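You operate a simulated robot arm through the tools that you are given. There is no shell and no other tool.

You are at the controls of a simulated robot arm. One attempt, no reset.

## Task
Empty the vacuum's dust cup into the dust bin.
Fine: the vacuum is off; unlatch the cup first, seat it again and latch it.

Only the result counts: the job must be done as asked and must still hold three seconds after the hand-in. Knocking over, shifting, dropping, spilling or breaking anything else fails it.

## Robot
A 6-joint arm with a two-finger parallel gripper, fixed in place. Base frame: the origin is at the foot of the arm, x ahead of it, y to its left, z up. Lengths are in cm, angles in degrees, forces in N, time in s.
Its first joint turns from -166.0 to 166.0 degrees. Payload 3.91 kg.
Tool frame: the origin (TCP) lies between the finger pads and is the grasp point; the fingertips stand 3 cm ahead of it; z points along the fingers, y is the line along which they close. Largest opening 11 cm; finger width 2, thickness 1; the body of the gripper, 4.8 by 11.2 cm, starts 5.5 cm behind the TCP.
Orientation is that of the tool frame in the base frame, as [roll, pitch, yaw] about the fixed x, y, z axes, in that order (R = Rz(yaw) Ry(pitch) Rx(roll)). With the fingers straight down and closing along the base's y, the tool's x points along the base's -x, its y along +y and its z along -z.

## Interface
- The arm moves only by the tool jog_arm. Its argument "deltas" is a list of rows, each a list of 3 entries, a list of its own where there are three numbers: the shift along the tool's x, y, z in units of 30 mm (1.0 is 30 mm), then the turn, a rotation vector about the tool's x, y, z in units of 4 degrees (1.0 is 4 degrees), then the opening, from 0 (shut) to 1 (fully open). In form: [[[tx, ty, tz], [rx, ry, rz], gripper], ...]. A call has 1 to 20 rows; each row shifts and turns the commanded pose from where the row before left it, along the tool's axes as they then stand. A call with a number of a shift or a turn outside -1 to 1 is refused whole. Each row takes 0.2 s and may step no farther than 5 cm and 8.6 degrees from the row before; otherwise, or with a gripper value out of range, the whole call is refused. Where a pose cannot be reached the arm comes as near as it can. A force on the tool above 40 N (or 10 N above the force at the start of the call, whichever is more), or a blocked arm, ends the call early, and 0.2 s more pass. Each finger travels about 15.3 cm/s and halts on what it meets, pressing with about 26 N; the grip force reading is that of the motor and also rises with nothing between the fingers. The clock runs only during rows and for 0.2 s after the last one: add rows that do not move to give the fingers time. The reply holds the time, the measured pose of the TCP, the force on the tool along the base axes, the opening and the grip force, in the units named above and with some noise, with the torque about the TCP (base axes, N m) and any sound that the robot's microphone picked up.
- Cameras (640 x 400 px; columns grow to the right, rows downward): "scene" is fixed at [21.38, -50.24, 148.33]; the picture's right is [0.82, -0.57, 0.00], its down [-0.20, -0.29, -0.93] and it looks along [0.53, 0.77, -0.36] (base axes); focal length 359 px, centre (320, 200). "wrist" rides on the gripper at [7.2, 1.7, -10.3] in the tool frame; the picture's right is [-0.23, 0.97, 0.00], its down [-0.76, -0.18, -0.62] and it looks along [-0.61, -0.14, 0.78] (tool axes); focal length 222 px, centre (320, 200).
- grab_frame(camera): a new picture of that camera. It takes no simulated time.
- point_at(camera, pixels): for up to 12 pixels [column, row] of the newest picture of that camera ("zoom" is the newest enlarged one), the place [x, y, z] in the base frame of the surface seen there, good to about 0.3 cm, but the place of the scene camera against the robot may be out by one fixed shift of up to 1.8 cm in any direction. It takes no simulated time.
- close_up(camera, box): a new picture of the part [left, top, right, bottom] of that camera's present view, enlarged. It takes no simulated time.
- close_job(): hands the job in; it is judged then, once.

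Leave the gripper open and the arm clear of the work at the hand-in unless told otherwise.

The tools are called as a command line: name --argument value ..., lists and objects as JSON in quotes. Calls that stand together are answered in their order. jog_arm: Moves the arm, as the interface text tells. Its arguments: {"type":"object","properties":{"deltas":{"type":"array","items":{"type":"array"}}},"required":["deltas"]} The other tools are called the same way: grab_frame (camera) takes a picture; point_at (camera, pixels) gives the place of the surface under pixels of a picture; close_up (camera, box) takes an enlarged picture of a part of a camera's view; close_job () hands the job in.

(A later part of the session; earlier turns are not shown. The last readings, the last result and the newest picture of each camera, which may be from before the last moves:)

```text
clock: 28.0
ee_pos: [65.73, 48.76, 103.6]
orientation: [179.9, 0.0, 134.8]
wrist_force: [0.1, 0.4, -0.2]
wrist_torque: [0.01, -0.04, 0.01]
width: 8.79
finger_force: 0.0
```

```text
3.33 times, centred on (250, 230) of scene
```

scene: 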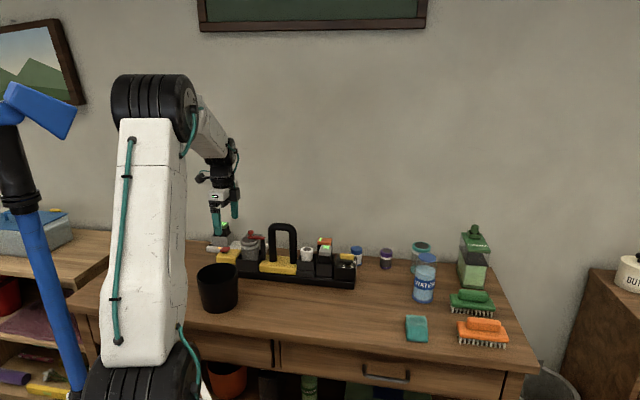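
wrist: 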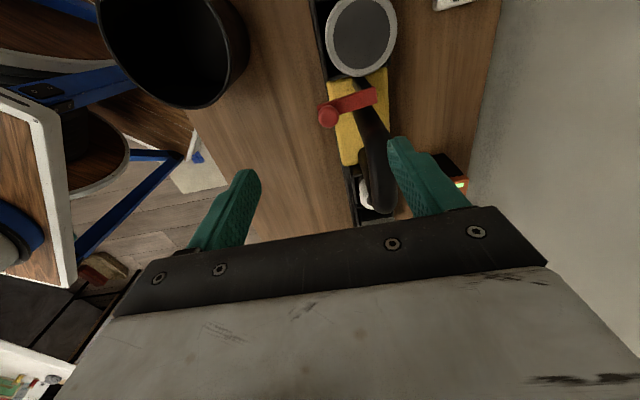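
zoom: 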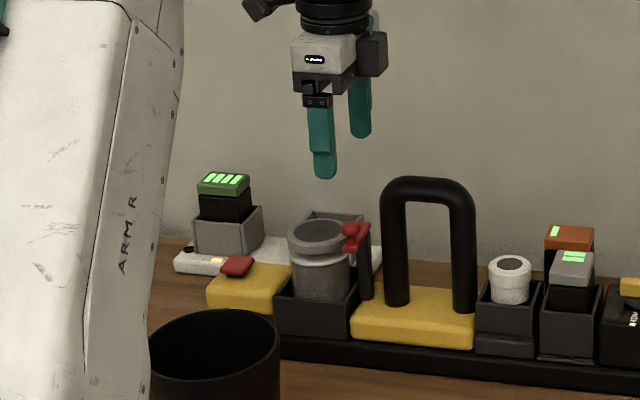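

The lever stands clear at the front. I enlarge the cup top in the wrist view (around (360,35)) and measure its rim.

close_up --camera "wrist" --box '[300, 0, 420, 130]'

point_at --camera "wrist" --pixels '[[328, 38], [396, 35], [356, 75], [380, 68], [340, 8], [385, 8], [362, 35], [330, 115], [352, 105], [374, 96], [347, 36], [378, 35]]'

```text
3.08 times, centred on (360, 65) of wrist
```

zoom: 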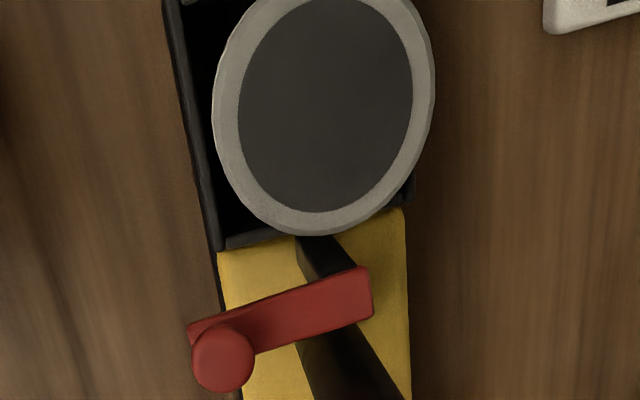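

```text
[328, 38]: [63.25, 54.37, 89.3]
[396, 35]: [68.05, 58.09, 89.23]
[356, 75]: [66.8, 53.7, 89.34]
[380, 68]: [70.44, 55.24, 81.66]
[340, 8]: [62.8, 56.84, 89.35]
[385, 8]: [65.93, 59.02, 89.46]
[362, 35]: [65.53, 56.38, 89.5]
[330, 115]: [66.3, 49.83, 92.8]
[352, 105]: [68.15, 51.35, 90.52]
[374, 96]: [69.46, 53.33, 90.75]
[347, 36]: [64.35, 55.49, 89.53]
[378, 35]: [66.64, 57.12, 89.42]
```

Cup centre ≈[65.5, 56.4], ring outer diameter ≈5.9, top z 89.4. I move above it at z≈103.6, then check.

jog_arm --deltas '[[[0.617, 0.577, 0], [0, 0, 0], 0.8], [[0.617, 0.577, 0], [0, 0, 0], 0.8], [[0.617, 0.577, 0], [0, 0, 0], 0.8], [[0, 0, 0], [0, 0, 0], 0.8]]'

grab_frame --camera "wrist"

close_up --camera "wrist" --box '[240, 40, 420, 180]'

point_at --camera "wrist" --pixels '[[289, 105], [347, 100], [318, 72], [315, 135], [297, 82], [342, 80], [300, 128], [338, 126]]'

```text
clock: 29.0
ee_pos: [65.41, 56.31, 103.64]
orientation: [180.0, 0.0, 134.8]
wrist_force: [-0.4, 0.9, -0.1]
wrist_torque: [0.01, 0.02, -0.02]
width: 8.81
finger_force: 0.1
```

```text
taken
```

wrist: 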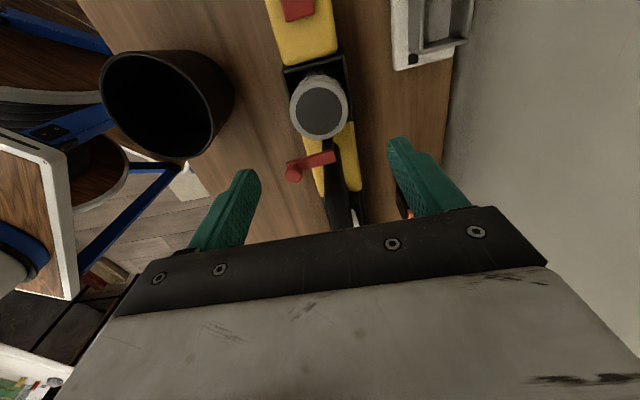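

```text
2.86 times, centred on (330, 110) of wrist
```

zoom: 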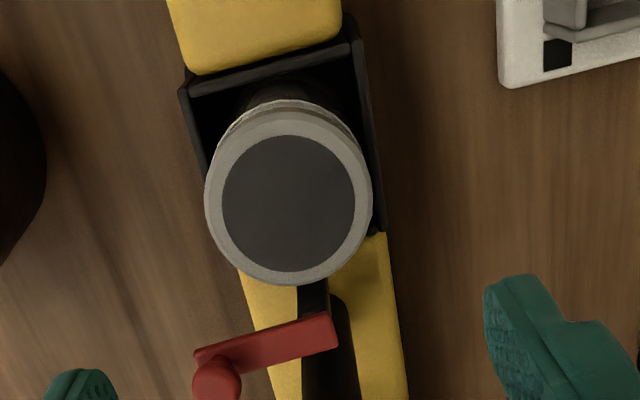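

```text
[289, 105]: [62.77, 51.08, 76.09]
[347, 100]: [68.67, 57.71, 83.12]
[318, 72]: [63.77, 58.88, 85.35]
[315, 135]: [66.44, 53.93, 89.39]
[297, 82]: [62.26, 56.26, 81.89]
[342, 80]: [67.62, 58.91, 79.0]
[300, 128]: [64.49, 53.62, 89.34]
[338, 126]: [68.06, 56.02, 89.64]
```

The cup centre projects within ~2 mm of the tool axis. I descend 14.8 cm so the pads stand beside the ring (TCP z≈88.8, tips z≈85.8, above the socket walls at 83.5).

jog_arm --deltas '[[[0, 0, 0.9], [0, 0, 0], 0.8], [[0, 0, 0.9], [0, 0, 0], 0.8], [[0, 0, 0.9], [0, 0, 0], 0.8], [[0, 0, 0.9], [0, 0, 0], 0.8], [[0.02, 0, 0.6], [0, 0, 0], 0.8], [[0.02, 0, 0.4], [0, 0, 0], 0.8], [[0, 0, 0.33], [0, 0, 0], 0.8]]'

grab_frame --camera "wrist"

close_up --camera "scene" --box '[210, 200, 300, 280]'

```text
clock: 30.6
ee_pos: [65.32, 56.39, 88.95]
orientation: [-179.9, 0.0, 134.8]
wrist_force: [0.9, -0.5, -0.1]
wrist_torque: [0.06, -0.02, 0.01]
width: 8.83
finger_force: 0.2
```

```text
taken
```

wrist: 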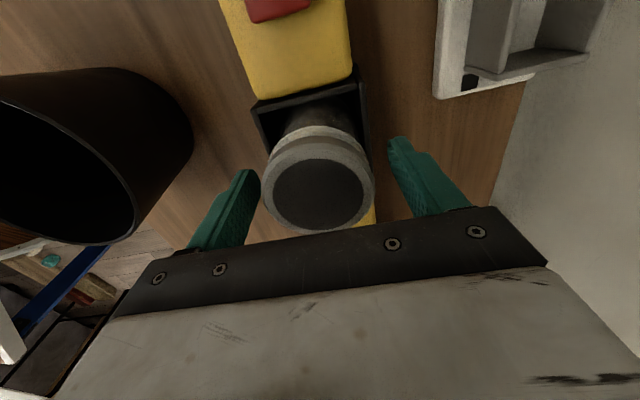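

```text
5.00 times, centred on (255, 240) of scene
```

zoom: 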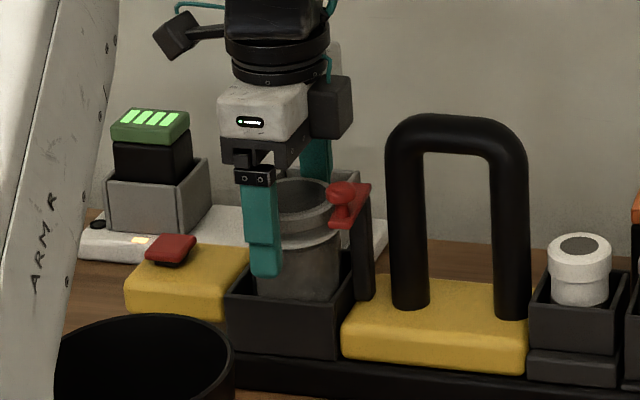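

The cup is centred between the fingers. I close in stages onto the ring.

jog_arm --deltas '[[[0, 0, 0], [0, 0, 0], 0.62], [[0, 0, 0], [0, 0, 0], 0.58], [[0, 0, 0], [0, 0, 0], 0.55], [[0, 0, 0], [0, 0, 0], 0.53], [[0, 0, 0], [0, 0, 0], 0.51], [[0, 0, 0], [0, 0, 0], 0.49]]'

close_up --camera "wrist" --box '[220, 80, 420, 240]'

close_up --camera "scene" --box '[210, 200, 300, 280]'

```text
clock: 32.0
ee_pos: [65.36, 56.43, 88.86]
orientation: [179.8, 0.0, 134.9]
wrist_force: [0.3, 0.0, 0.1]
wrist_torque: [0.01, -0.01, 0.0]
width: 6.25
finger_force: 26.2
```

```text
2.50 times, centred on (320, 160) of wrist
```

zoom: 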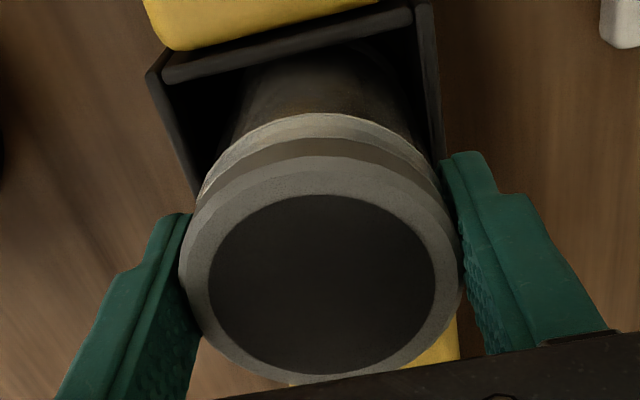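

```text
5.00 times, centred on (255, 240) of scene
```

zoom: 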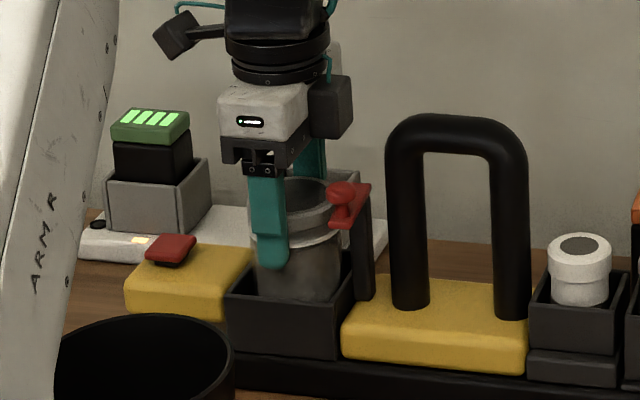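

Gripped: width 6.25, grip force 26 N, vacuum unmoved. Now a slow straight lift of 2 cm, then check.

jog_arm --deltas '[[[0, 0, 0], [0, 0, 0], 0.4], [[0, 0, -0.15], [0, 0, 0], 0.4], [[0, 0, -0.25], [0, 0, 0], 0.4], [[0, 0, -0.3], [0, 0, 0], 0.4]]'

close_up --camera "scene" --box '[210, 200, 300, 280]'

close_up --camera "wrist" --box '[220, 80, 420, 240]'

```text
clock: 33.0
ee_pos: [65.41, 56.46, 91.0]
orientation: [-180.0, 0.0, 134.9]
wrist_force: [0.6, -0.1, 0.1]
wrist_torque: [0.0, 0.02, 0.02]
width: 6.18
finger_force: 26.3
```

```text
5.00 times, centred on (255, 240) of scene
```

zoom: 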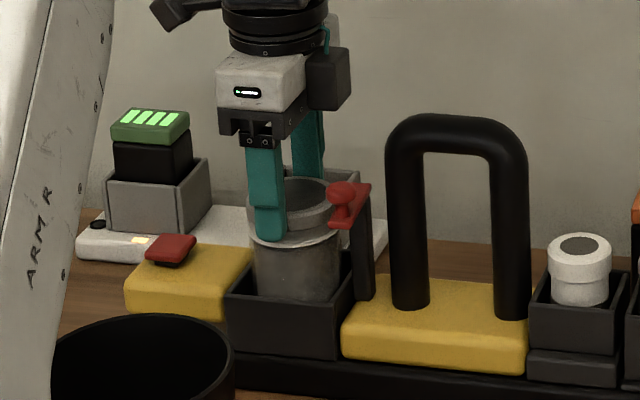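

```text
2.50 times, centred on (320, 160) of wrist
```

zoom: 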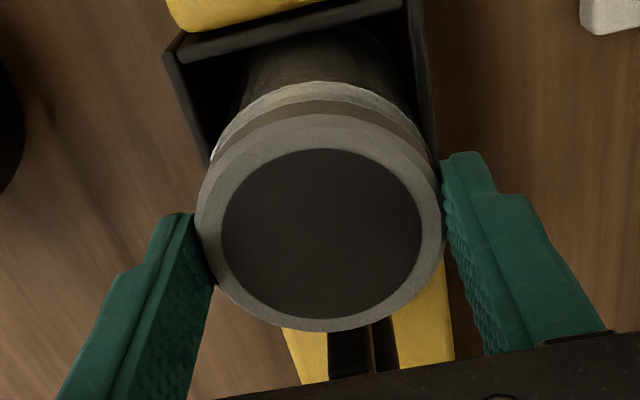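

The fingers slid up along the ring; the cup stayed in its socket and no upward force shows. I open slightly, go back down to the first height (and 4 mm lower), and regrip to test with small steps.

jog_arm --deltas '[[[0, 0, 0], [0, 0, 0], 0.65], [[0, 0, 0.3], [0, 0, 0], 0.65], [[0, 0, 0.3], [0, 0, 0], 0.65], [[0, 0, 0.23], [0, 0, 0], 0.65], [[0, 0, 0], [0, 0, 0], 0.55], [[0, 0, 0], [0, 0, 0], 0.3], [[0, 0, 0], [0, 0, 0], 0.0], [[0, 0, 0], [0, 0, 0], 0.0]]'

close_up --camera "scene" --box '[230, 220, 280, 270]'

jog_arm --deltas '[[[0, 0, -0.1], [0, 0, 0], 0.0]]'

close_up --camera "scene" --box '[230, 220, 280, 270]'

```text
clock: 34.8
ee_pos: [65.4, 56.55, 88.47]
orientation: [180.0, -0.1, 134.9]
wrist_force: [1.2, 1.0, 2.9]
wrist_torque: [0.0, -0.03, -0.04]
width: 6.22
finger_force: 26.1
```

```text
8.00 times, centred on (255, 245) of scene
```

zoom: 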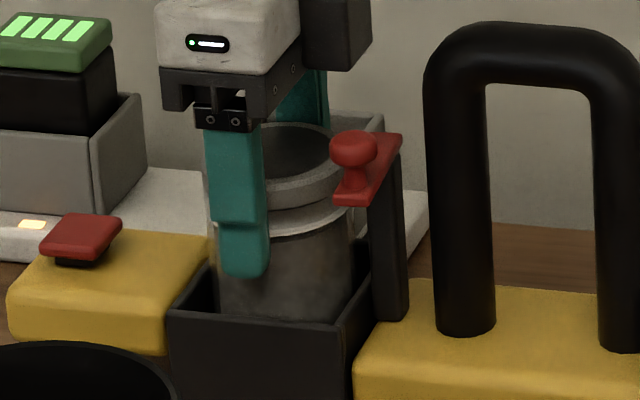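

```text
clock: 35.2
ee_pos: [65.33, 56.48, 88.67]
orientation: [180.0, 0.1, 134.9]
wrist_force: [-0.1, 0.2, -1.0]
wrist_torque: [0.01, 0.01, 0.04]
width: 6.22
finger_force: 25.9
```

```text
8.00 times, centred on (255, 245) of scene
```

zoom: 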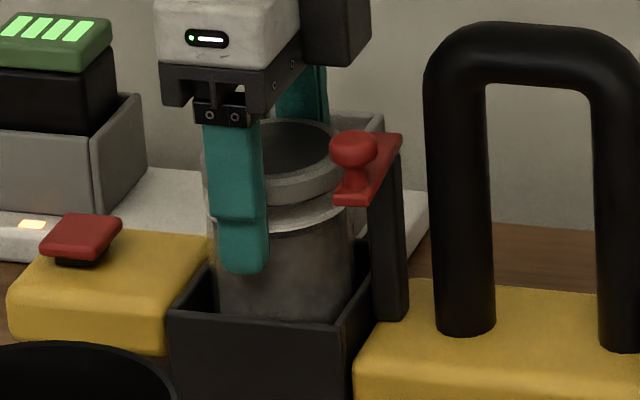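

The ring seems to have moved up slightly (about 4 px at 8×). I continue with another 3 mm step and compare.

jog_arm --deltas '[[[0, 0, -0.1], [0, 0, 0], 0.0], [[0, 0, 0], [0, 0, 0], 0.0]]'

close_up --camera "scene" --box '[230, 220, 280, 270]'

jog_arm --deltas '[[[0, 0, -0.1], [0, 0, 0], 0.0], [[0, 0, 0], [0, 0, 0], 0.0]]'

close_up --camera "scene" --box '[230, 220, 280, 270]'

```text
clock: 35.8
ee_pos: [65.42, 56.54, 89.05]
orientation: [179.9, 0.0, 134.9]
wrist_force: [0.2, -0.3, -1.0]
wrist_torque: [0.0, -0.03, -0.01]
width: 6.21
finger_force: 26.1
```

```text
8.00 times, centred on (255, 245) of scene
```

zoom: 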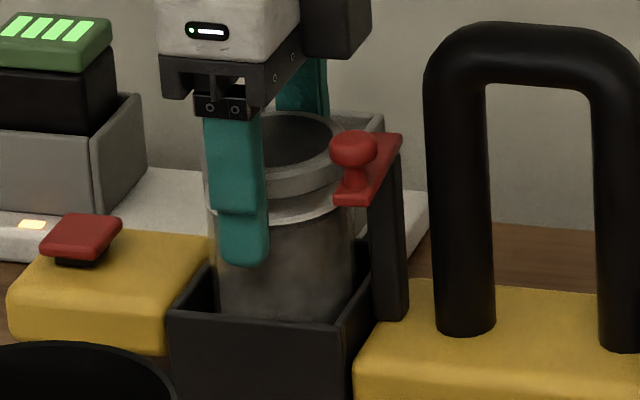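

```text
clock: 36.4
ee_pos: [65.43, 56.47, 89.38]
orientation: [179.9, 0.0, 134.8]
wrist_force: [-0.7, 1.1, -1.4]
wrist_torque: [0.02, 0.0, 0.03]
width: 6.23
finger_force: 26.3
```

```text
8.00 times, centred on (255, 245) of scene
```

zoom: 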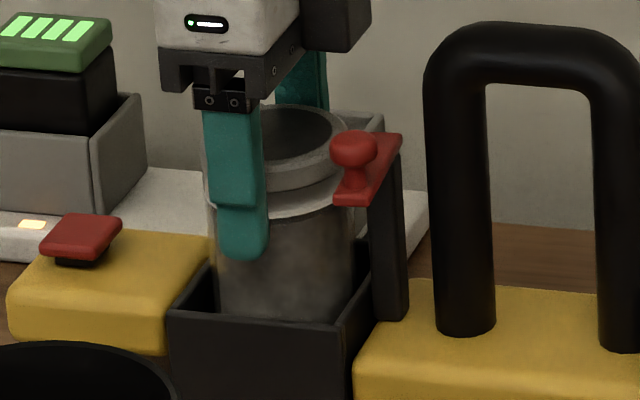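

Now the ring rises with the fingers (ring top 125→121→112→105 px) and about 1.2 N of weight shows. I continue lifting slowly with full grip and check for slipping.

jog_arm --deltas '[[[0, 0, -0.1], [0, 0, 0], 0.0], [[0, 0, -0.1], [0, 0, 0], 0.0], [[0, 0, -0.1], [0, 0, 0], 0.0], [[0, 0, 0], [0, 0, 0], 0.0]]'

close_up --camera "scene" --box '[230, 210, 280, 260]'

close_up --camera "wrist" --box '[220, 80, 420, 240]'

```text
clock: 37.4
ee_pos: [65.47, 56.49, 90.2]
orientation: [179.9, 0.0, 134.9]
wrist_force: [-0.6, -0.2, -1.2]
wrist_torque: [0.02, 0.02, -0.02]
width: 6.21
finger_force: 25.6
```

```text
8.00 times, centred on (255, 235) of scene
```

zoom: 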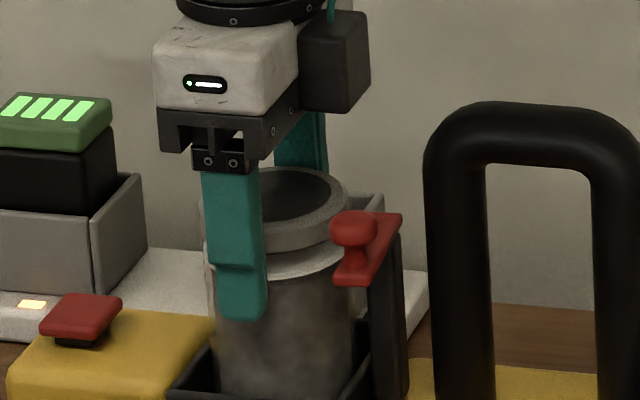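

```text
2.50 times, centred on (320, 160) of wrist
```

zoom: 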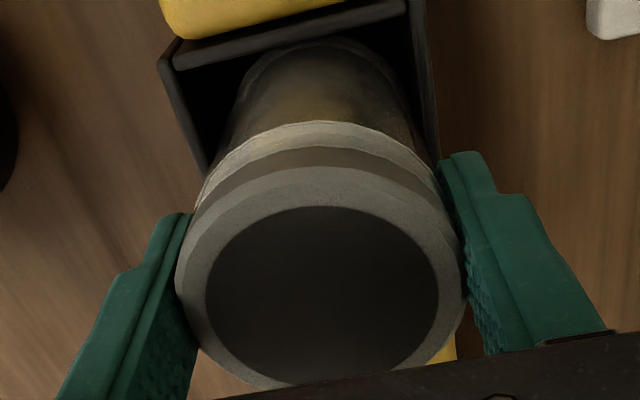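

The cup is holding in the fingers (same place in the wrist picture). I keep lifting, 12.6 cm more, at a moderate speed.

jog_arm --deltas '[[[0, 0, -0.15], [0, 0, 0], 0.0], [[0, 0, -0.2], [0, 0, 0], 0.0], [[0, 0, -0.2], [0, 0, 0], 0.0], [[0, 0, -0.25], [0, 0, 0], 0.0], [[0, 0, -0.3], [0, 0, 0], 0.0], [[0, 0, -0.3], [0, 0, 0], 0.0], [[0, 0, -0.3], [0, 0, 0], 0.0], [[0, 0, -0.3], [0, 0, 0], 0.0], [[0, 0, -0.3], [0, 0, 0], 0.0], [[0, 0, -0.3], [0, 0, 0], 0.0], [[0, 0, -0.3], [0, 0, 0], 0.0], [[0, 0, -0.3], [0, 0, 0], 0.0], [[0, 0, -0.3], [0, 0, 0], 0.0], [[0, 0, -0.3], [0, 0, 0], 0.0], [[0, 0, -0.2], [0, 0, 0], 0.0], [[0, 0, -0.1], [0, 0, 0], 0.0], [[0, 0, 0], [0, 0, 0], 0.0]]'

close_up --camera "scene" --box '[210, 190, 310, 290]'

close_up --camera "wrist" --box '[220, 80, 420, 240]'

```text
clock: 41.0
ee_pos: [65.37, 56.45, 102.53]
orientation: [179.9, 0.0, 135.0]
wrist_force: [0.3, 0.2, -0.8]
wrist_torque: [-0.03, -0.04, -0.01]
width: 6.21
finger_force: 25.8
```

```text
4.00 times, centred on (260, 240) of scene
```

zoom: 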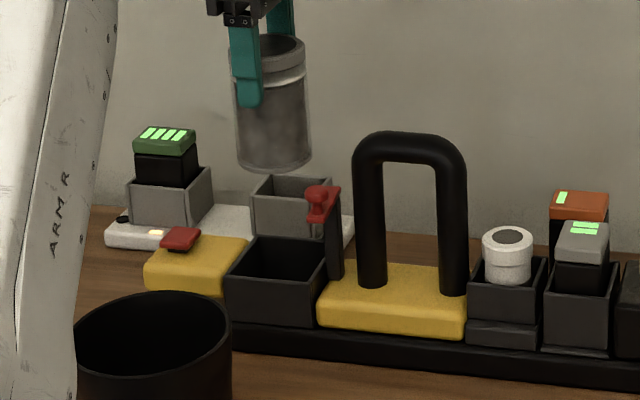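

```text
2.50 times, centred on (320, 160) of wrist
```

zoom: 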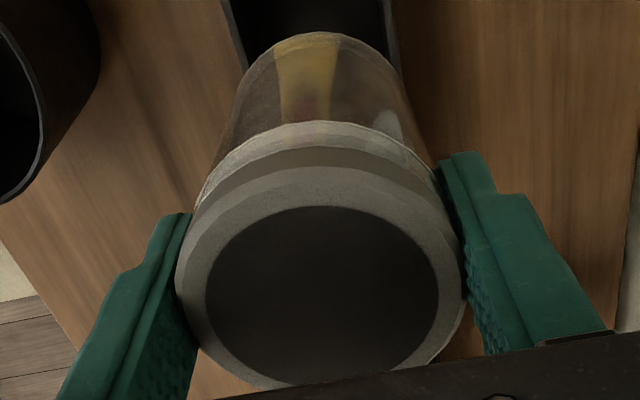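

The cup is out, gripped firmly, bottom at z≈93 — clear of everything. I carry it level to above the bin: TCP to about u=67.3, v=−1.5 (so the pouring lip comes over the bin centre when tipped), with a smooth start and stop.

jog_arm --deltas '[[[0.136, -0.2, 0], [0, 0, 0], 0.0], [[0.136, -0.4, 0], [0, 0, 0], 0.0], [[0.136, -0.6, 0], [0, 0, 0], 0.0], [[0.136, -0.65, 0], [0, 0, 0], 0.0], [[0.136, -0.65, 0], [0, 0, 0], 0.0], [[0.136, -0.65, 0], [0, 0, 0], 0.0], [[0.136, -0.65, 0], [0, 0, 0], 0.0], [[0.136, -0.65, 0], [0, 0, 0], 0.0], [[0.136, -0.65, 0], [0, 0, 0], 0.0], [[0.136, -0.6, 0], [0, 0, 0], 0.0], [[0.136, -0.4, 0], [0, 0, 0], 0.0], [[0.136, -0.18, 0], [0, 0, 0], 0.0], [[0, 0, 0], [0, 0, 0], 0.0]]'

grab_frame --camera "wrist"

grab_frame --camera "scene"

```text
clock: 43.8
ee_pos: [48.47, 46.77, 102.53]
orientation: [180.0, 0.0, 134.9]
wrist_force: [0.1, 0.7, -1.2]
wrist_torque: [-0.02, -0.01, 0.01]
width: 6.19
finger_force: 25.8
```

```text
taken
```

wrist: 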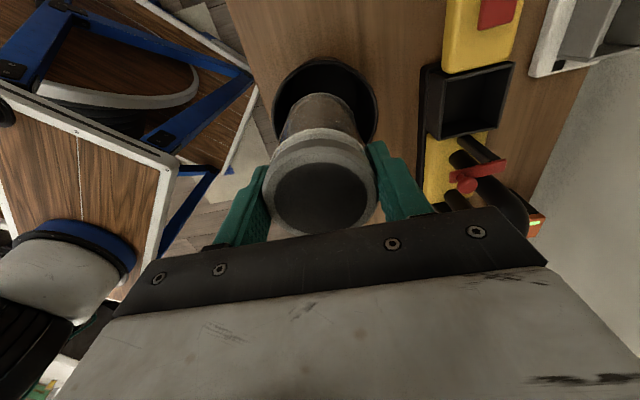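

```text
taken
```

scene: 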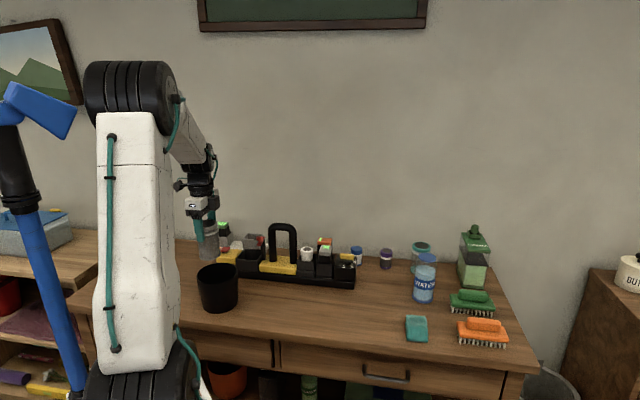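

Cup hangs over the bin in both views. Now tip slowly about the finger-closing axis (tool y, +), first 20° to check that the arm follows.

jog_arm --deltas '[[[0, 0, 0], [0, 0.5, 0], 0.0], [[0, 0, 0], [0, 1, 0], 0.0], [[0, 0, 0], [0, 1, 0], 0.0], [[0, 0, 0], [0, 1, 0], 0.0], [[0, 0, 0], [0, 1, 0], 0.0], [[0, 0, 0], [0, 0.5, 0], 0.0]]'

grab_frame --camera "scene"

grab_frame --camera "wrist"

```text
clock: 45.2
ee_pos: [48.6, 46.81, 102.56]
orientation: [179.9, -20.1, 134.9]
wrist_force: [1.4, -0.2, -1.4]
wrist_torque: [0.0, -0.01, 0.01]
width: 6.18
finger_force: 26.1
```

```text
taken
```

scene: 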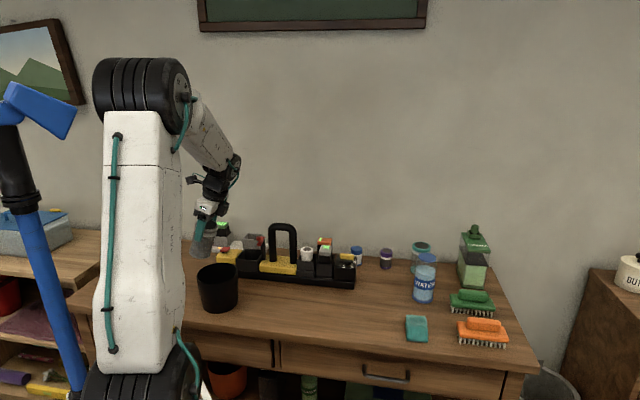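

```text
taken
```

wrist: 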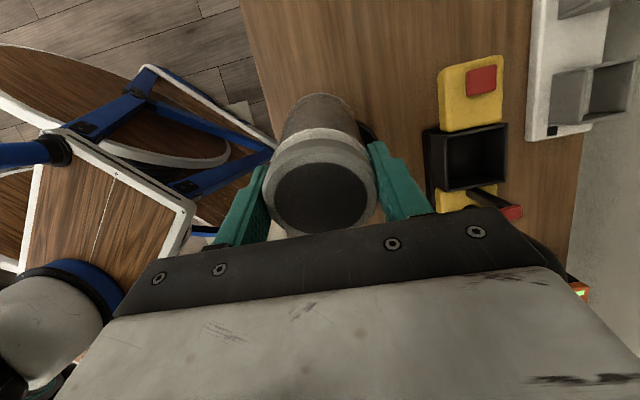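

Tilt goes as planned (20°, force steady). Continue another 24°.

jog_arm --deltas '[[[0, 0, 0], [0, 1, 0], 0.0], [[0, 0, 0], [0, 1, 0], 0.0], [[0, 0, 0], [0, 1, 0], 0.0], [[0, 0, 0], [0, 1, 0], 0.0], [[0, 0, 0], [0, 1, 0], 0.0], [[0, 0, 0], [0, 1, 0], 0.0]]'

close_up --camera "scene" --box '[150, 150, 310, 320]'

grab_frame --camera "wrist"

```text
clock: 46.6
ee_pos: [48.56, 46.66, 102.51]
orientation: [180.0, -44.1, 134.8]
wrist_force: [0.5, 0.3, -0.5]
wrist_torque: [-0.01, -0.03, -0.02]
width: 6.17
finger_force: 26.2
```

```text
2.35 times, centred on (230, 235) of scene
```

zoom: 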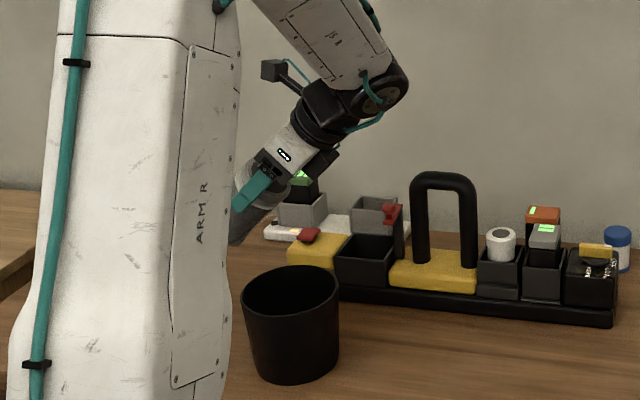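

```text
taken
```

wrist: 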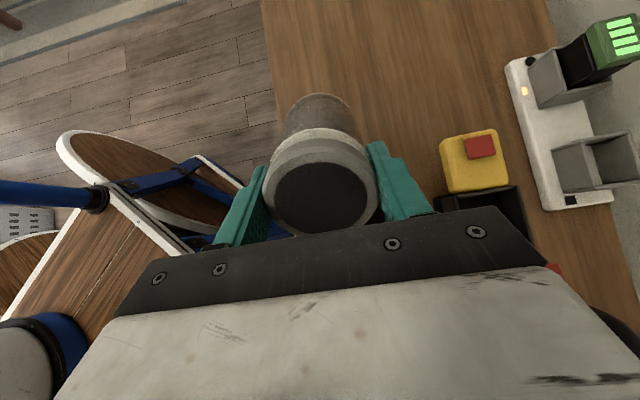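

The arm follows. The wrist is swinging down to the right of the bin; I check how far its parts are from the vacuum's handle before continuing.

close_up --camera "scene" --box '[150, 150, 310, 320]'

point_at --camera "zoom" --pixels '[[385, 95], [405, 80], [330, 105], [310, 155], [330, 155], [365, 105], [340, 40], [290, 155], [268, 180], [445, 175], [420, 200], [375, 60]]'

```text
2.35 times, centred on (230, 235) of scene
```

zoom: 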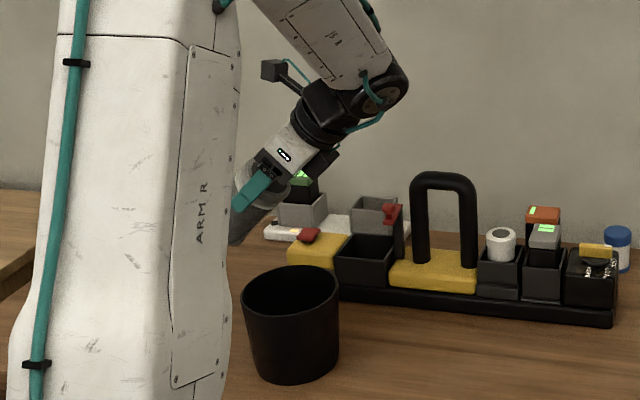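

```text
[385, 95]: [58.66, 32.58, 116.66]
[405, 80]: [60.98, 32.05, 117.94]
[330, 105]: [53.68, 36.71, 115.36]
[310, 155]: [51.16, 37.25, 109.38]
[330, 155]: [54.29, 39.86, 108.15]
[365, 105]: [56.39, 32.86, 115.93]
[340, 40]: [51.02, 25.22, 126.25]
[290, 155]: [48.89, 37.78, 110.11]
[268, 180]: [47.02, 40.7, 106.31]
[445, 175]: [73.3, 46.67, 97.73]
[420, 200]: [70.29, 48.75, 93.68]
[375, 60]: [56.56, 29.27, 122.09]
```

The wrist (u≈65) stays far in front of the vacuum (u>80), so continuing is safe. Tip another 24°, slower (2° per row), to 68°.

jog_arm --deltas '[[[0, 0, 0], [0, 0.6, 0], 0.0], [[0, 0, 0], [0, 0.6, 0], 0.0], [[0, 0, 0], [0, 0.6, 0], 0.0], [[0, 0, 0], [0, 0.6, 0], 0.0], [[0, 0, 0], [0, 0.6, 0], 0.0], [[0, 0, 0], [0, 0.6, 0], 0.0], [[0, 0, 0], [0, 0.6, 0], 0.0], [[0, 0, 0], [0, 0.6, 0], 0.0], [[0, 0, 0], [0, 0.6, 0], 0.0], [[0, 0, 0], [0, 0.6, 0], 0.0]]'

close_up --camera "scene" --box '[150, 150, 310, 320]'

grab_frame --camera "wrist"

```text
clock: 48.8
ee_pos: [48.55, 46.78, 102.55]
orientation: [179.9, -68.1, 134.9]
wrist_force: [-0.6, -0.1, -1.1]
wrist_torque: [-0.02, -0.02, 0.03]
width: 6.18
finger_force: 25.4
```

```text
2.35 times, centred on (230, 235) of scene
```

zoom: 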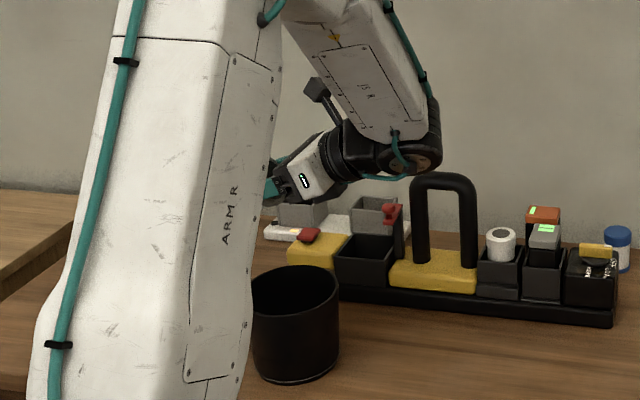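

```text
taken
```

wrist: 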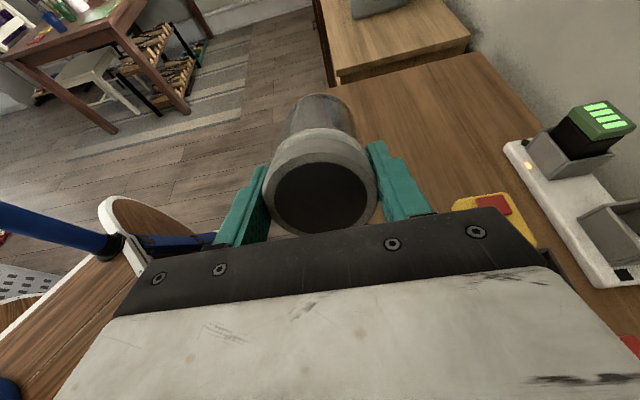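

Grip and pose are steady at 68°. I check where the white upper-arm link is relative to the bin, then continue.

close_up --camera "scene" --box '[150, 150, 310, 320]'

point_at --camera "zoom" --pixels '[[240, 350], [260, 200], [272, 100], [180, 300], [400, 160], [425, 160], [370, 160], [340, 185], [262, 200], [275, 190]]'

```text
2.35 times, centred on (230, 235) of scene
```

zoom: 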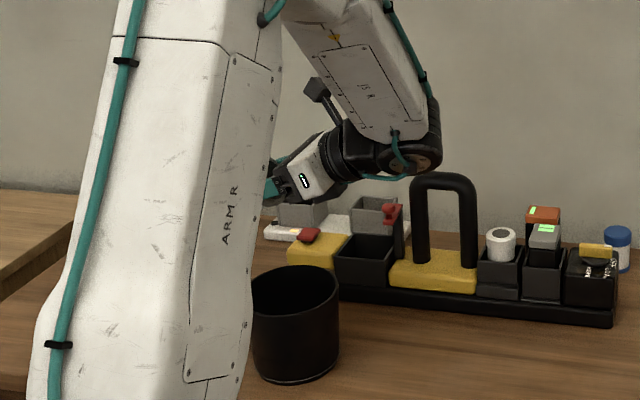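

```text
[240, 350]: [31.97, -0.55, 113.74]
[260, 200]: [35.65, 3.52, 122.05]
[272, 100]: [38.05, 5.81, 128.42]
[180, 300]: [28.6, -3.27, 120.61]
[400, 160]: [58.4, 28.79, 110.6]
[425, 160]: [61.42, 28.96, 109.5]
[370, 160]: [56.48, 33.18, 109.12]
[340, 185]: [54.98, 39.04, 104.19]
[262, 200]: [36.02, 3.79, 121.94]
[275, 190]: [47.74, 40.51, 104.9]
```

The upper arm is far from the bin and the wrist is clear. Continue tipping 24° to 92°.

jog_arm --deltas '[[[0, 0, 0], [0, 0.6, 0], 0.0], [[0, 0, 0], [0, 0.6, 0], 0.0], [[0, 0, 0], [0, 0.6, 0], 0.0], [[0, 0, 0], [0, 0.6, 0], 0.0], [[0, 0, 0], [0, 0.6, 0], 0.0], [[0, 0, 0], [0, 0.6, 0], 0.0], [[0, 0, 0], [0, 0.6, 0], 0.0], [[0, 0, 0], [0, 0.6, 0], 0.0], [[0, 0, 0], [0, 0.6, 0], 0.0], [[0, 0, 0], [0, 0.6, 0], 0.0]]'

close_up --camera "scene" --box '[150, 150, 310, 320]'

grab_frame --camera "wrist"

```text
clock: 51.0
ee_pos: [48.61, 46.66, 102.54]
orientation: [1.8, -88.0, -47.1]
wrist_force: [-1.1, 0.4, -1.1]
wrist_torque: [-0.06, -0.01, 0.03]
width: 6.14
finger_force: 25.8
```

```text
2.35 times, centred on (230, 235) of scene
```

zoom: 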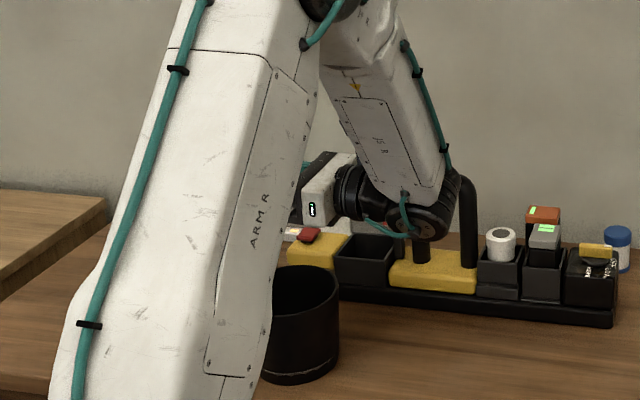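

```text
taken
```

wrist: 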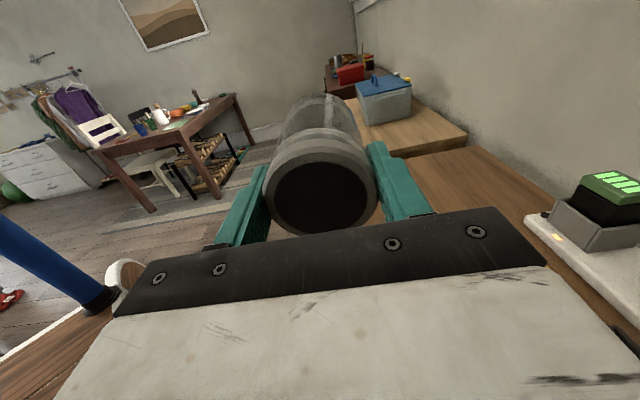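

At 92° the cup's far end looks clearer. I enlarge the cup in the wrist view, and the bin.

close_up --camera "wrist" --box '[220, 80, 420, 240]'

close_up --camera "scene" --box '[205, 200, 275, 320]'

```text
2.50 times, centred on (320, 160) of wrist
```

zoom: 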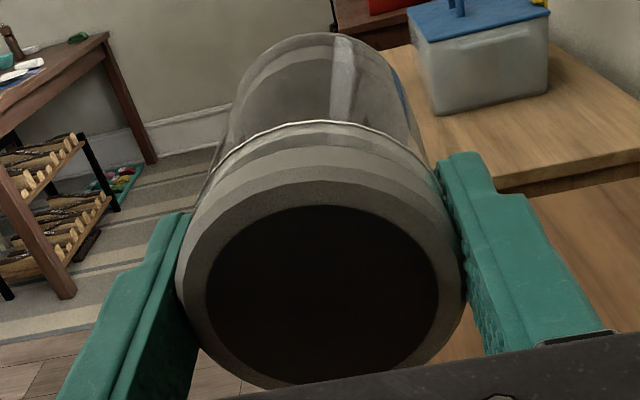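

```text
3.33 times, centred on (240, 260) of scene
```

zoom: 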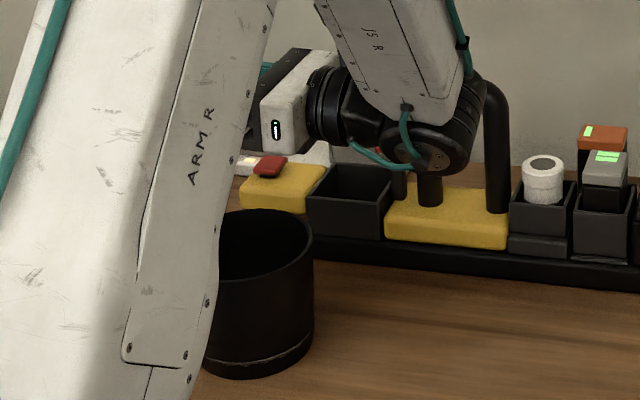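

I see a faint light line low on the bin wall; I zoom to check whether that is dust or just a reflection.

close_up --camera "scene" --box '[210, 255, 250, 320]'

point_at --camera "zoom" --pixels '[[370, 335], [370, 345], [340, 360], [330, 250]]'

```text
6.15 times, centred on (230, 288) of scene
```

zoom: 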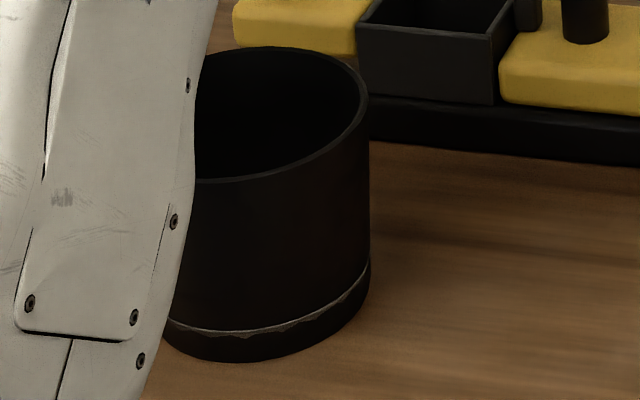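

```text
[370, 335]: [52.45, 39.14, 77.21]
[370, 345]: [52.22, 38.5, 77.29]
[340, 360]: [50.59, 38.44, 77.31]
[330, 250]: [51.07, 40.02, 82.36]
```

The jagged line is dust already lying in the bin (showing through at the wall), so it pours where intended. I continue tipping 20° more to ≈112° to empty it completely.

jog_arm --deltas '[[[0, 0, 0], [0, 0.5, 0], 0.0], [[0, 0, 0], [0, 0.5, 0], 0.0], [[0, 0, 0], [0, 0.5, 0], 0.0], [[0, 0, 0], [0, 0.5, 0], 0.0], [[0, 0, 0], [0, 0.5, 0], 0.0], [[0, 0, 0], [0, 0.5, 0], 0.0], [[0, 0, 0], [0, 0.5, 0], 0.0], [[0, 0, 0], [0, 0.5, 0], 0.0], [[0, 0, 0], [0, 0.5, 0], 0.0], [[0, 0, 0], [0, 0.5, 0], 0.0]]'

grab_frame --camera "scene"

close_up --camera "scene" --box '[205, 200, 275, 320]'

close_up --camera "wrist" --box '[220, 80, 420, 240]'

```text
clock: 53.2
ee_pos: [48.63, 46.61, 102.4]
orientation: [0.2, -67.9, -45.4]
wrist_force: [-0.1, -0.8, -0.6]
wrist_torque: [-0.05, -0.02, -0.01]
width: 6.17
finger_force: 26.0
```

```text
taken
```

scene: 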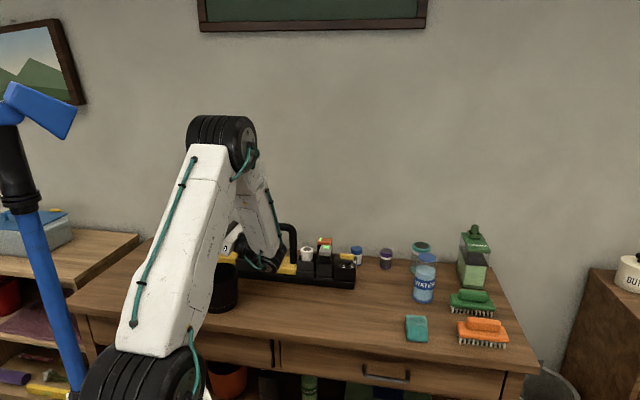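

```text
3.33 times, centred on (240, 260) of scene
```

zoom: 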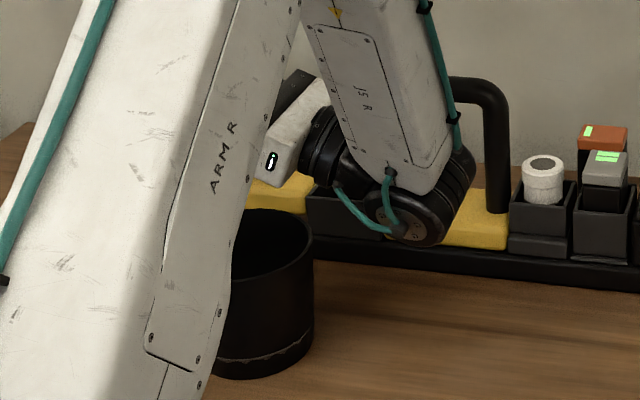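

```text
2.50 times, centred on (320, 160) of wrist
```

zoom: 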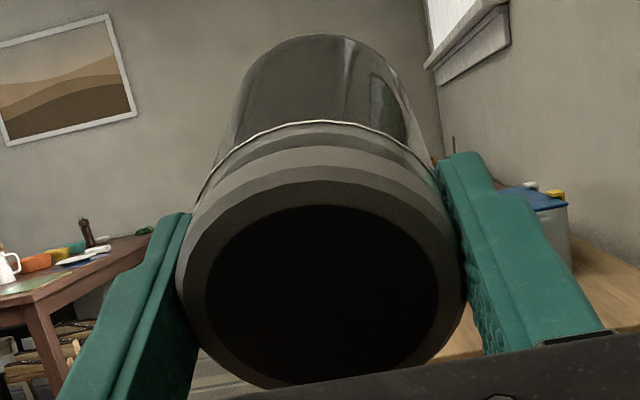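

Now at 112°. The dust line in the bin has risen a bit. I measure the lowest wrist parts against bin and table before the last few degrees.

point_at --camera "scene" --pixels '[[262, 268], [270, 265], [250, 262], [240, 250], [225, 248], [278, 250], [245, 265]]'

close_up --camera "scene" --box '[210, 265, 250, 320]'

```text
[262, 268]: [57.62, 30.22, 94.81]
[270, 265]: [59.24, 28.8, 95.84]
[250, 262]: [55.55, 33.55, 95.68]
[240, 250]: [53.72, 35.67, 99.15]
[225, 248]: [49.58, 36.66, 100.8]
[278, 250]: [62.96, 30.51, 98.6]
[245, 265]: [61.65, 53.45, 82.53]
```

```text
7.27 times, centred on (230, 292) of scene
```

zoom: 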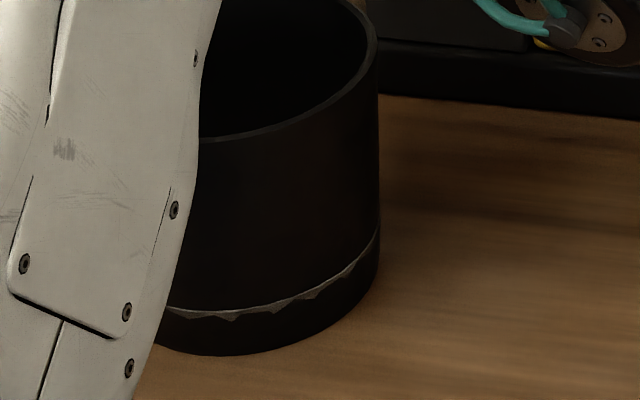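

Wrist bottom is at z≈93, clear of bin rim and table. The dust level in the bin is rising with no dust outside. I tip on to ≈130° and hold a moment.

jog_arm --deltas '[[[0, 0, 0], [0, 0.5, 0], 0.0], [[0, 0, 0], [0, 0.5, 0], 0.0], [[0, 0, 0], [0, 0.5, 0], 0.0], [[0, 0, 0], [0, 0.5, 0], 0.0], [[0, 0, 0], [0, 0.5, 0], 0.0], [[0, 0, 0], [0, 0.5, 0], 0.0], [[0, 0, 0], [0, 0.5, 0], 0.0], [[0, 0, 0], [0, 0.5, 0], 0.0], [[0, 0, 0], [0, 0.5, 0], 0.0], [[0, 0, 0], [0, 0, 0], 0.0], [[0, 0, 0], [0, 0, 0], 0.0], [[0, 0, 0], [0, 0, 0], 0.0], [[0, 0, 0], [0, 0, 0], 0.0], [[0, 0, 0], [0, 0, 0], 0.0]]'

close_up --camera "scene" --box '[205, 200, 275, 320]'

close_up --camera "scene" --box '[210, 265, 250, 320]'

close_up --camera "wrist" --box '[220, 80, 420, 240]'

```text
clock: 56.2
ee_pos: [48.44, 46.94, 102.7]
orientation: [-0.1, -62.6, -45.1]
wrist_force: [0.4, 0.0, -0.8]
wrist_torque: [-0.05, -0.04, 0.0]
width: 6.16
finger_force: 25.9
out of reach, approached as far as the arm can: row 5, 7, 9
```

```text
3.33 times, centred on (240, 260) of scene
```

zoom: 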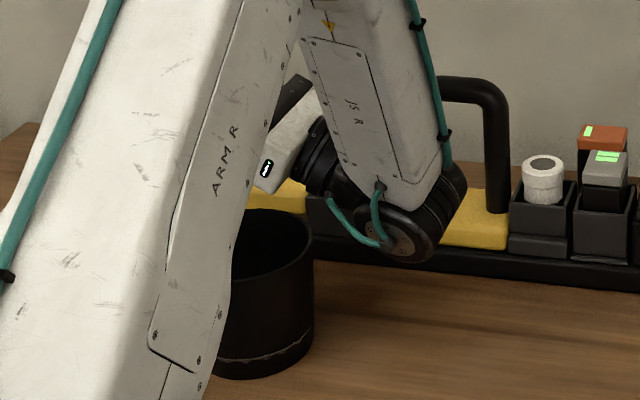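

```text
7.27 times, centred on (230, 292) of scene
```

zoom: 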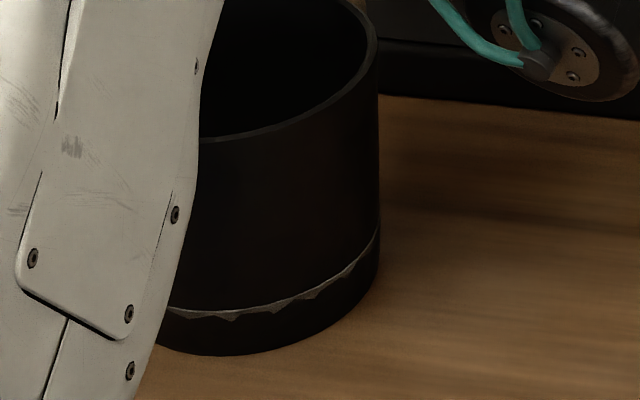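

```text
2.50 times, centred on (320, 160) of wrist
```

zoom: 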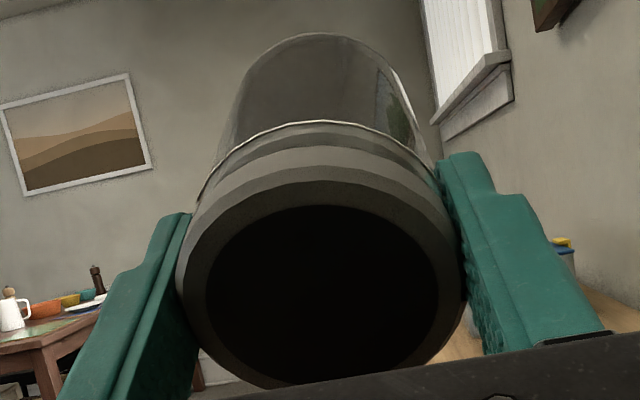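

The arm stops at about 117° tilt (its limit). The dust line in the bin is identical at 112° and 117° with 3 s passed, and the cup walls now look clear, so it is emptied. I tip back upright over the bin, 60° first.

jog_arm --deltas '[[[0, 0, 0], [0, -0.5, 0], 0.0], [[0, 0, 0], [0, -1, 0], 0.0], [[0, 0, 0], [0, -1, 0], 0.0], [[0, 0, 0], [0, -1, 0], 0.0], [[0, 0, 0], [0, -1, 0], 0.0], [[0, 0, 0], [0, -1, 0], 0.0], [[0, 0, 0], [0, -1, 0], 0.0], [[0, 0, 0], [0, -1, 0], 0.0], [[0, 0, 0], [0, -1, 0], 0.0], [[0, 0, 0], [0, -1, 0], 0.0], [[0, 0, 0], [0, -1, 0], 0.0], [[0, 0, 0], [0, -1, 0], 0.0], [[0, 0, 0], [0, -1, 0], 0.0], [[0, 0, 0], [0, -1, 0], 0.0], [[0, 0, 0], [0, -1, 0], 0.0], [[0, 0, 0], [0, -0.5, 0], 0.0]]'

grab_frame --camera "scene"

grab_frame --camera "wrist"

```text
clock: 59.6
ee_pos: [48.55, 46.68, 102.55]
orientation: [-179.9, -57.4, 134.7]
wrist_force: [-0.4, -0.3, -0.9]
wrist_torque: [-0.01, -0.03, 0.0]
width: 6.16
finger_force: 26.0
```

```text
taken
```

scene: 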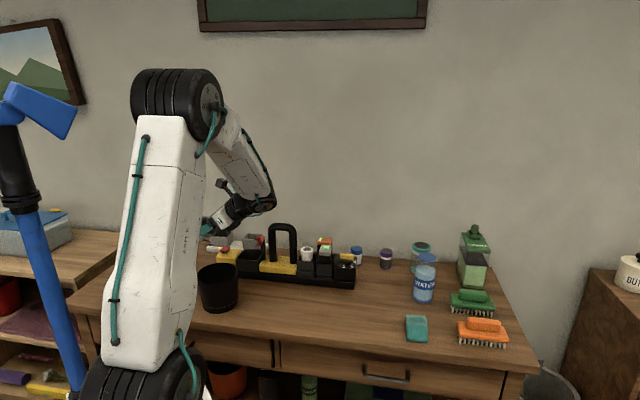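

```text
taken
```

wrist: 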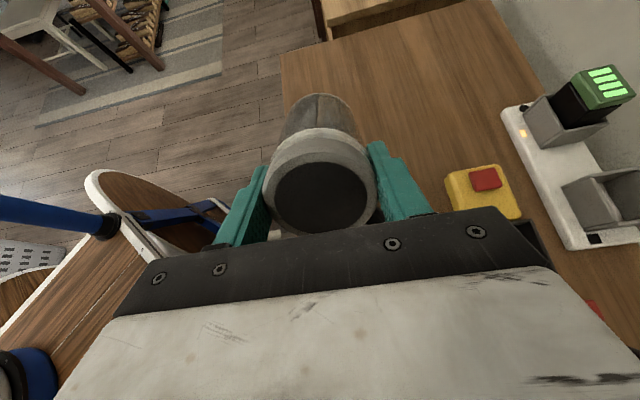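

Back to 57.4°, cup still held the same. Return the remaining 57.4° to upright.

jog_arm --deltas '[[[0, 0, 0], [0, -0.5, 0], 0.0], [[0, 0, 0], [0, -1, 0], 0.0], [[0, 0, 0], [0, -1, 0], 0.0], [[0, 0, 0], [0, -1, 0], 0.0], [[0, 0, 0], [0, -1, 0], 0.0], [[0, 0, 0], [0, -1, 0], 0.0], [[0, 0, 0], [0, -1, 0], 0.0], [[0, 0, 0], [0, -1, 0], 0.0], [[0, 0, 0], [0, -1, 0], 0.0], [[0, 0, 0], [0, -1, 0], 0.0], [[0, 0, 0], [0, -1, 0], 0.0], [[0, 0, 0], [0, -1, 0], 0.0], [[0, 0, 0], [0, -1, 0], 0.0], [[0, 0, 0], [0, -1, 0], 0.0], [[0, 0, 0], [0, -0.5, 0], 0.0], [[0, 0, 0], [0, -0.35, 0], 0.0], [[0, 0, 0], [0, 0, 0], 0.0]]'

close_up --camera "wrist" --box '[220, 40, 420, 240]'

close_up --camera "scene" --box '[180, 200, 260, 320]'

```text
clock: 63.2
ee_pos: [48.61, 46.71, 102.52]
orientation: [-179.9, 0.0, 134.8]
wrist_force: [-0.3, -0.4, -0.3]
wrist_torque: [-0.01, 0.06, -0.03]
width: 6.13
finger_force: 25.9
```

```text
2.00 times, centred on (320, 140) of wrist
```

zoom: 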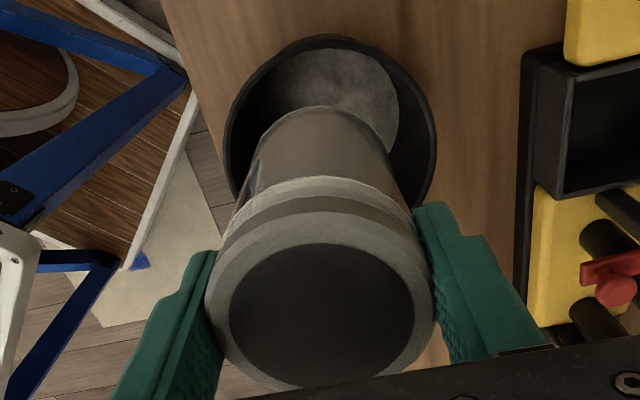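

```text
3.33 times, centred on (220, 260) of scene
```

zoom: 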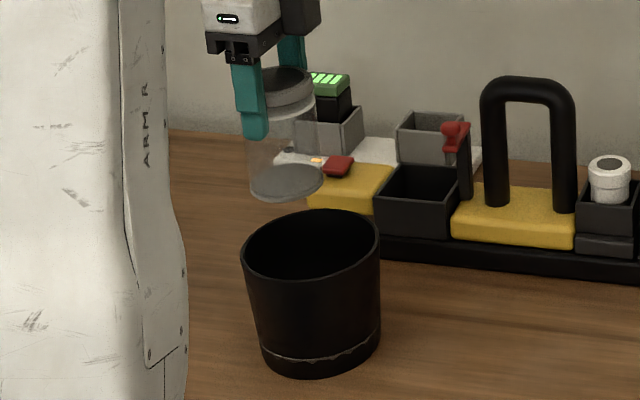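

The bin shows a layer of grey dust and the cup is now clear. I zoom in on the cup to see whether any dust remains on its bottom.

close_up --camera "scene" --box '[188, 215, 228, 265]'

point_at --camera "zoom" --pixels '[[320, 320], [320, 345], [300, 250], [380, 310]]'

```text
8.00 times, centred on (208, 240) of scene
```

zoom: 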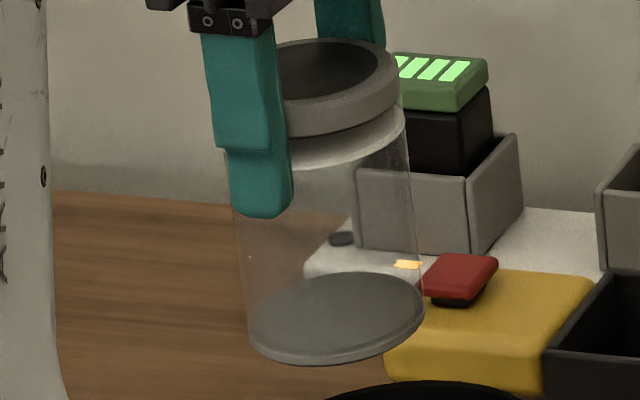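

```text
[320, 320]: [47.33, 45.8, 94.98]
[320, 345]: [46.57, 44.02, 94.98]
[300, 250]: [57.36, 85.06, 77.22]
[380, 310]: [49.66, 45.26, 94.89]
```

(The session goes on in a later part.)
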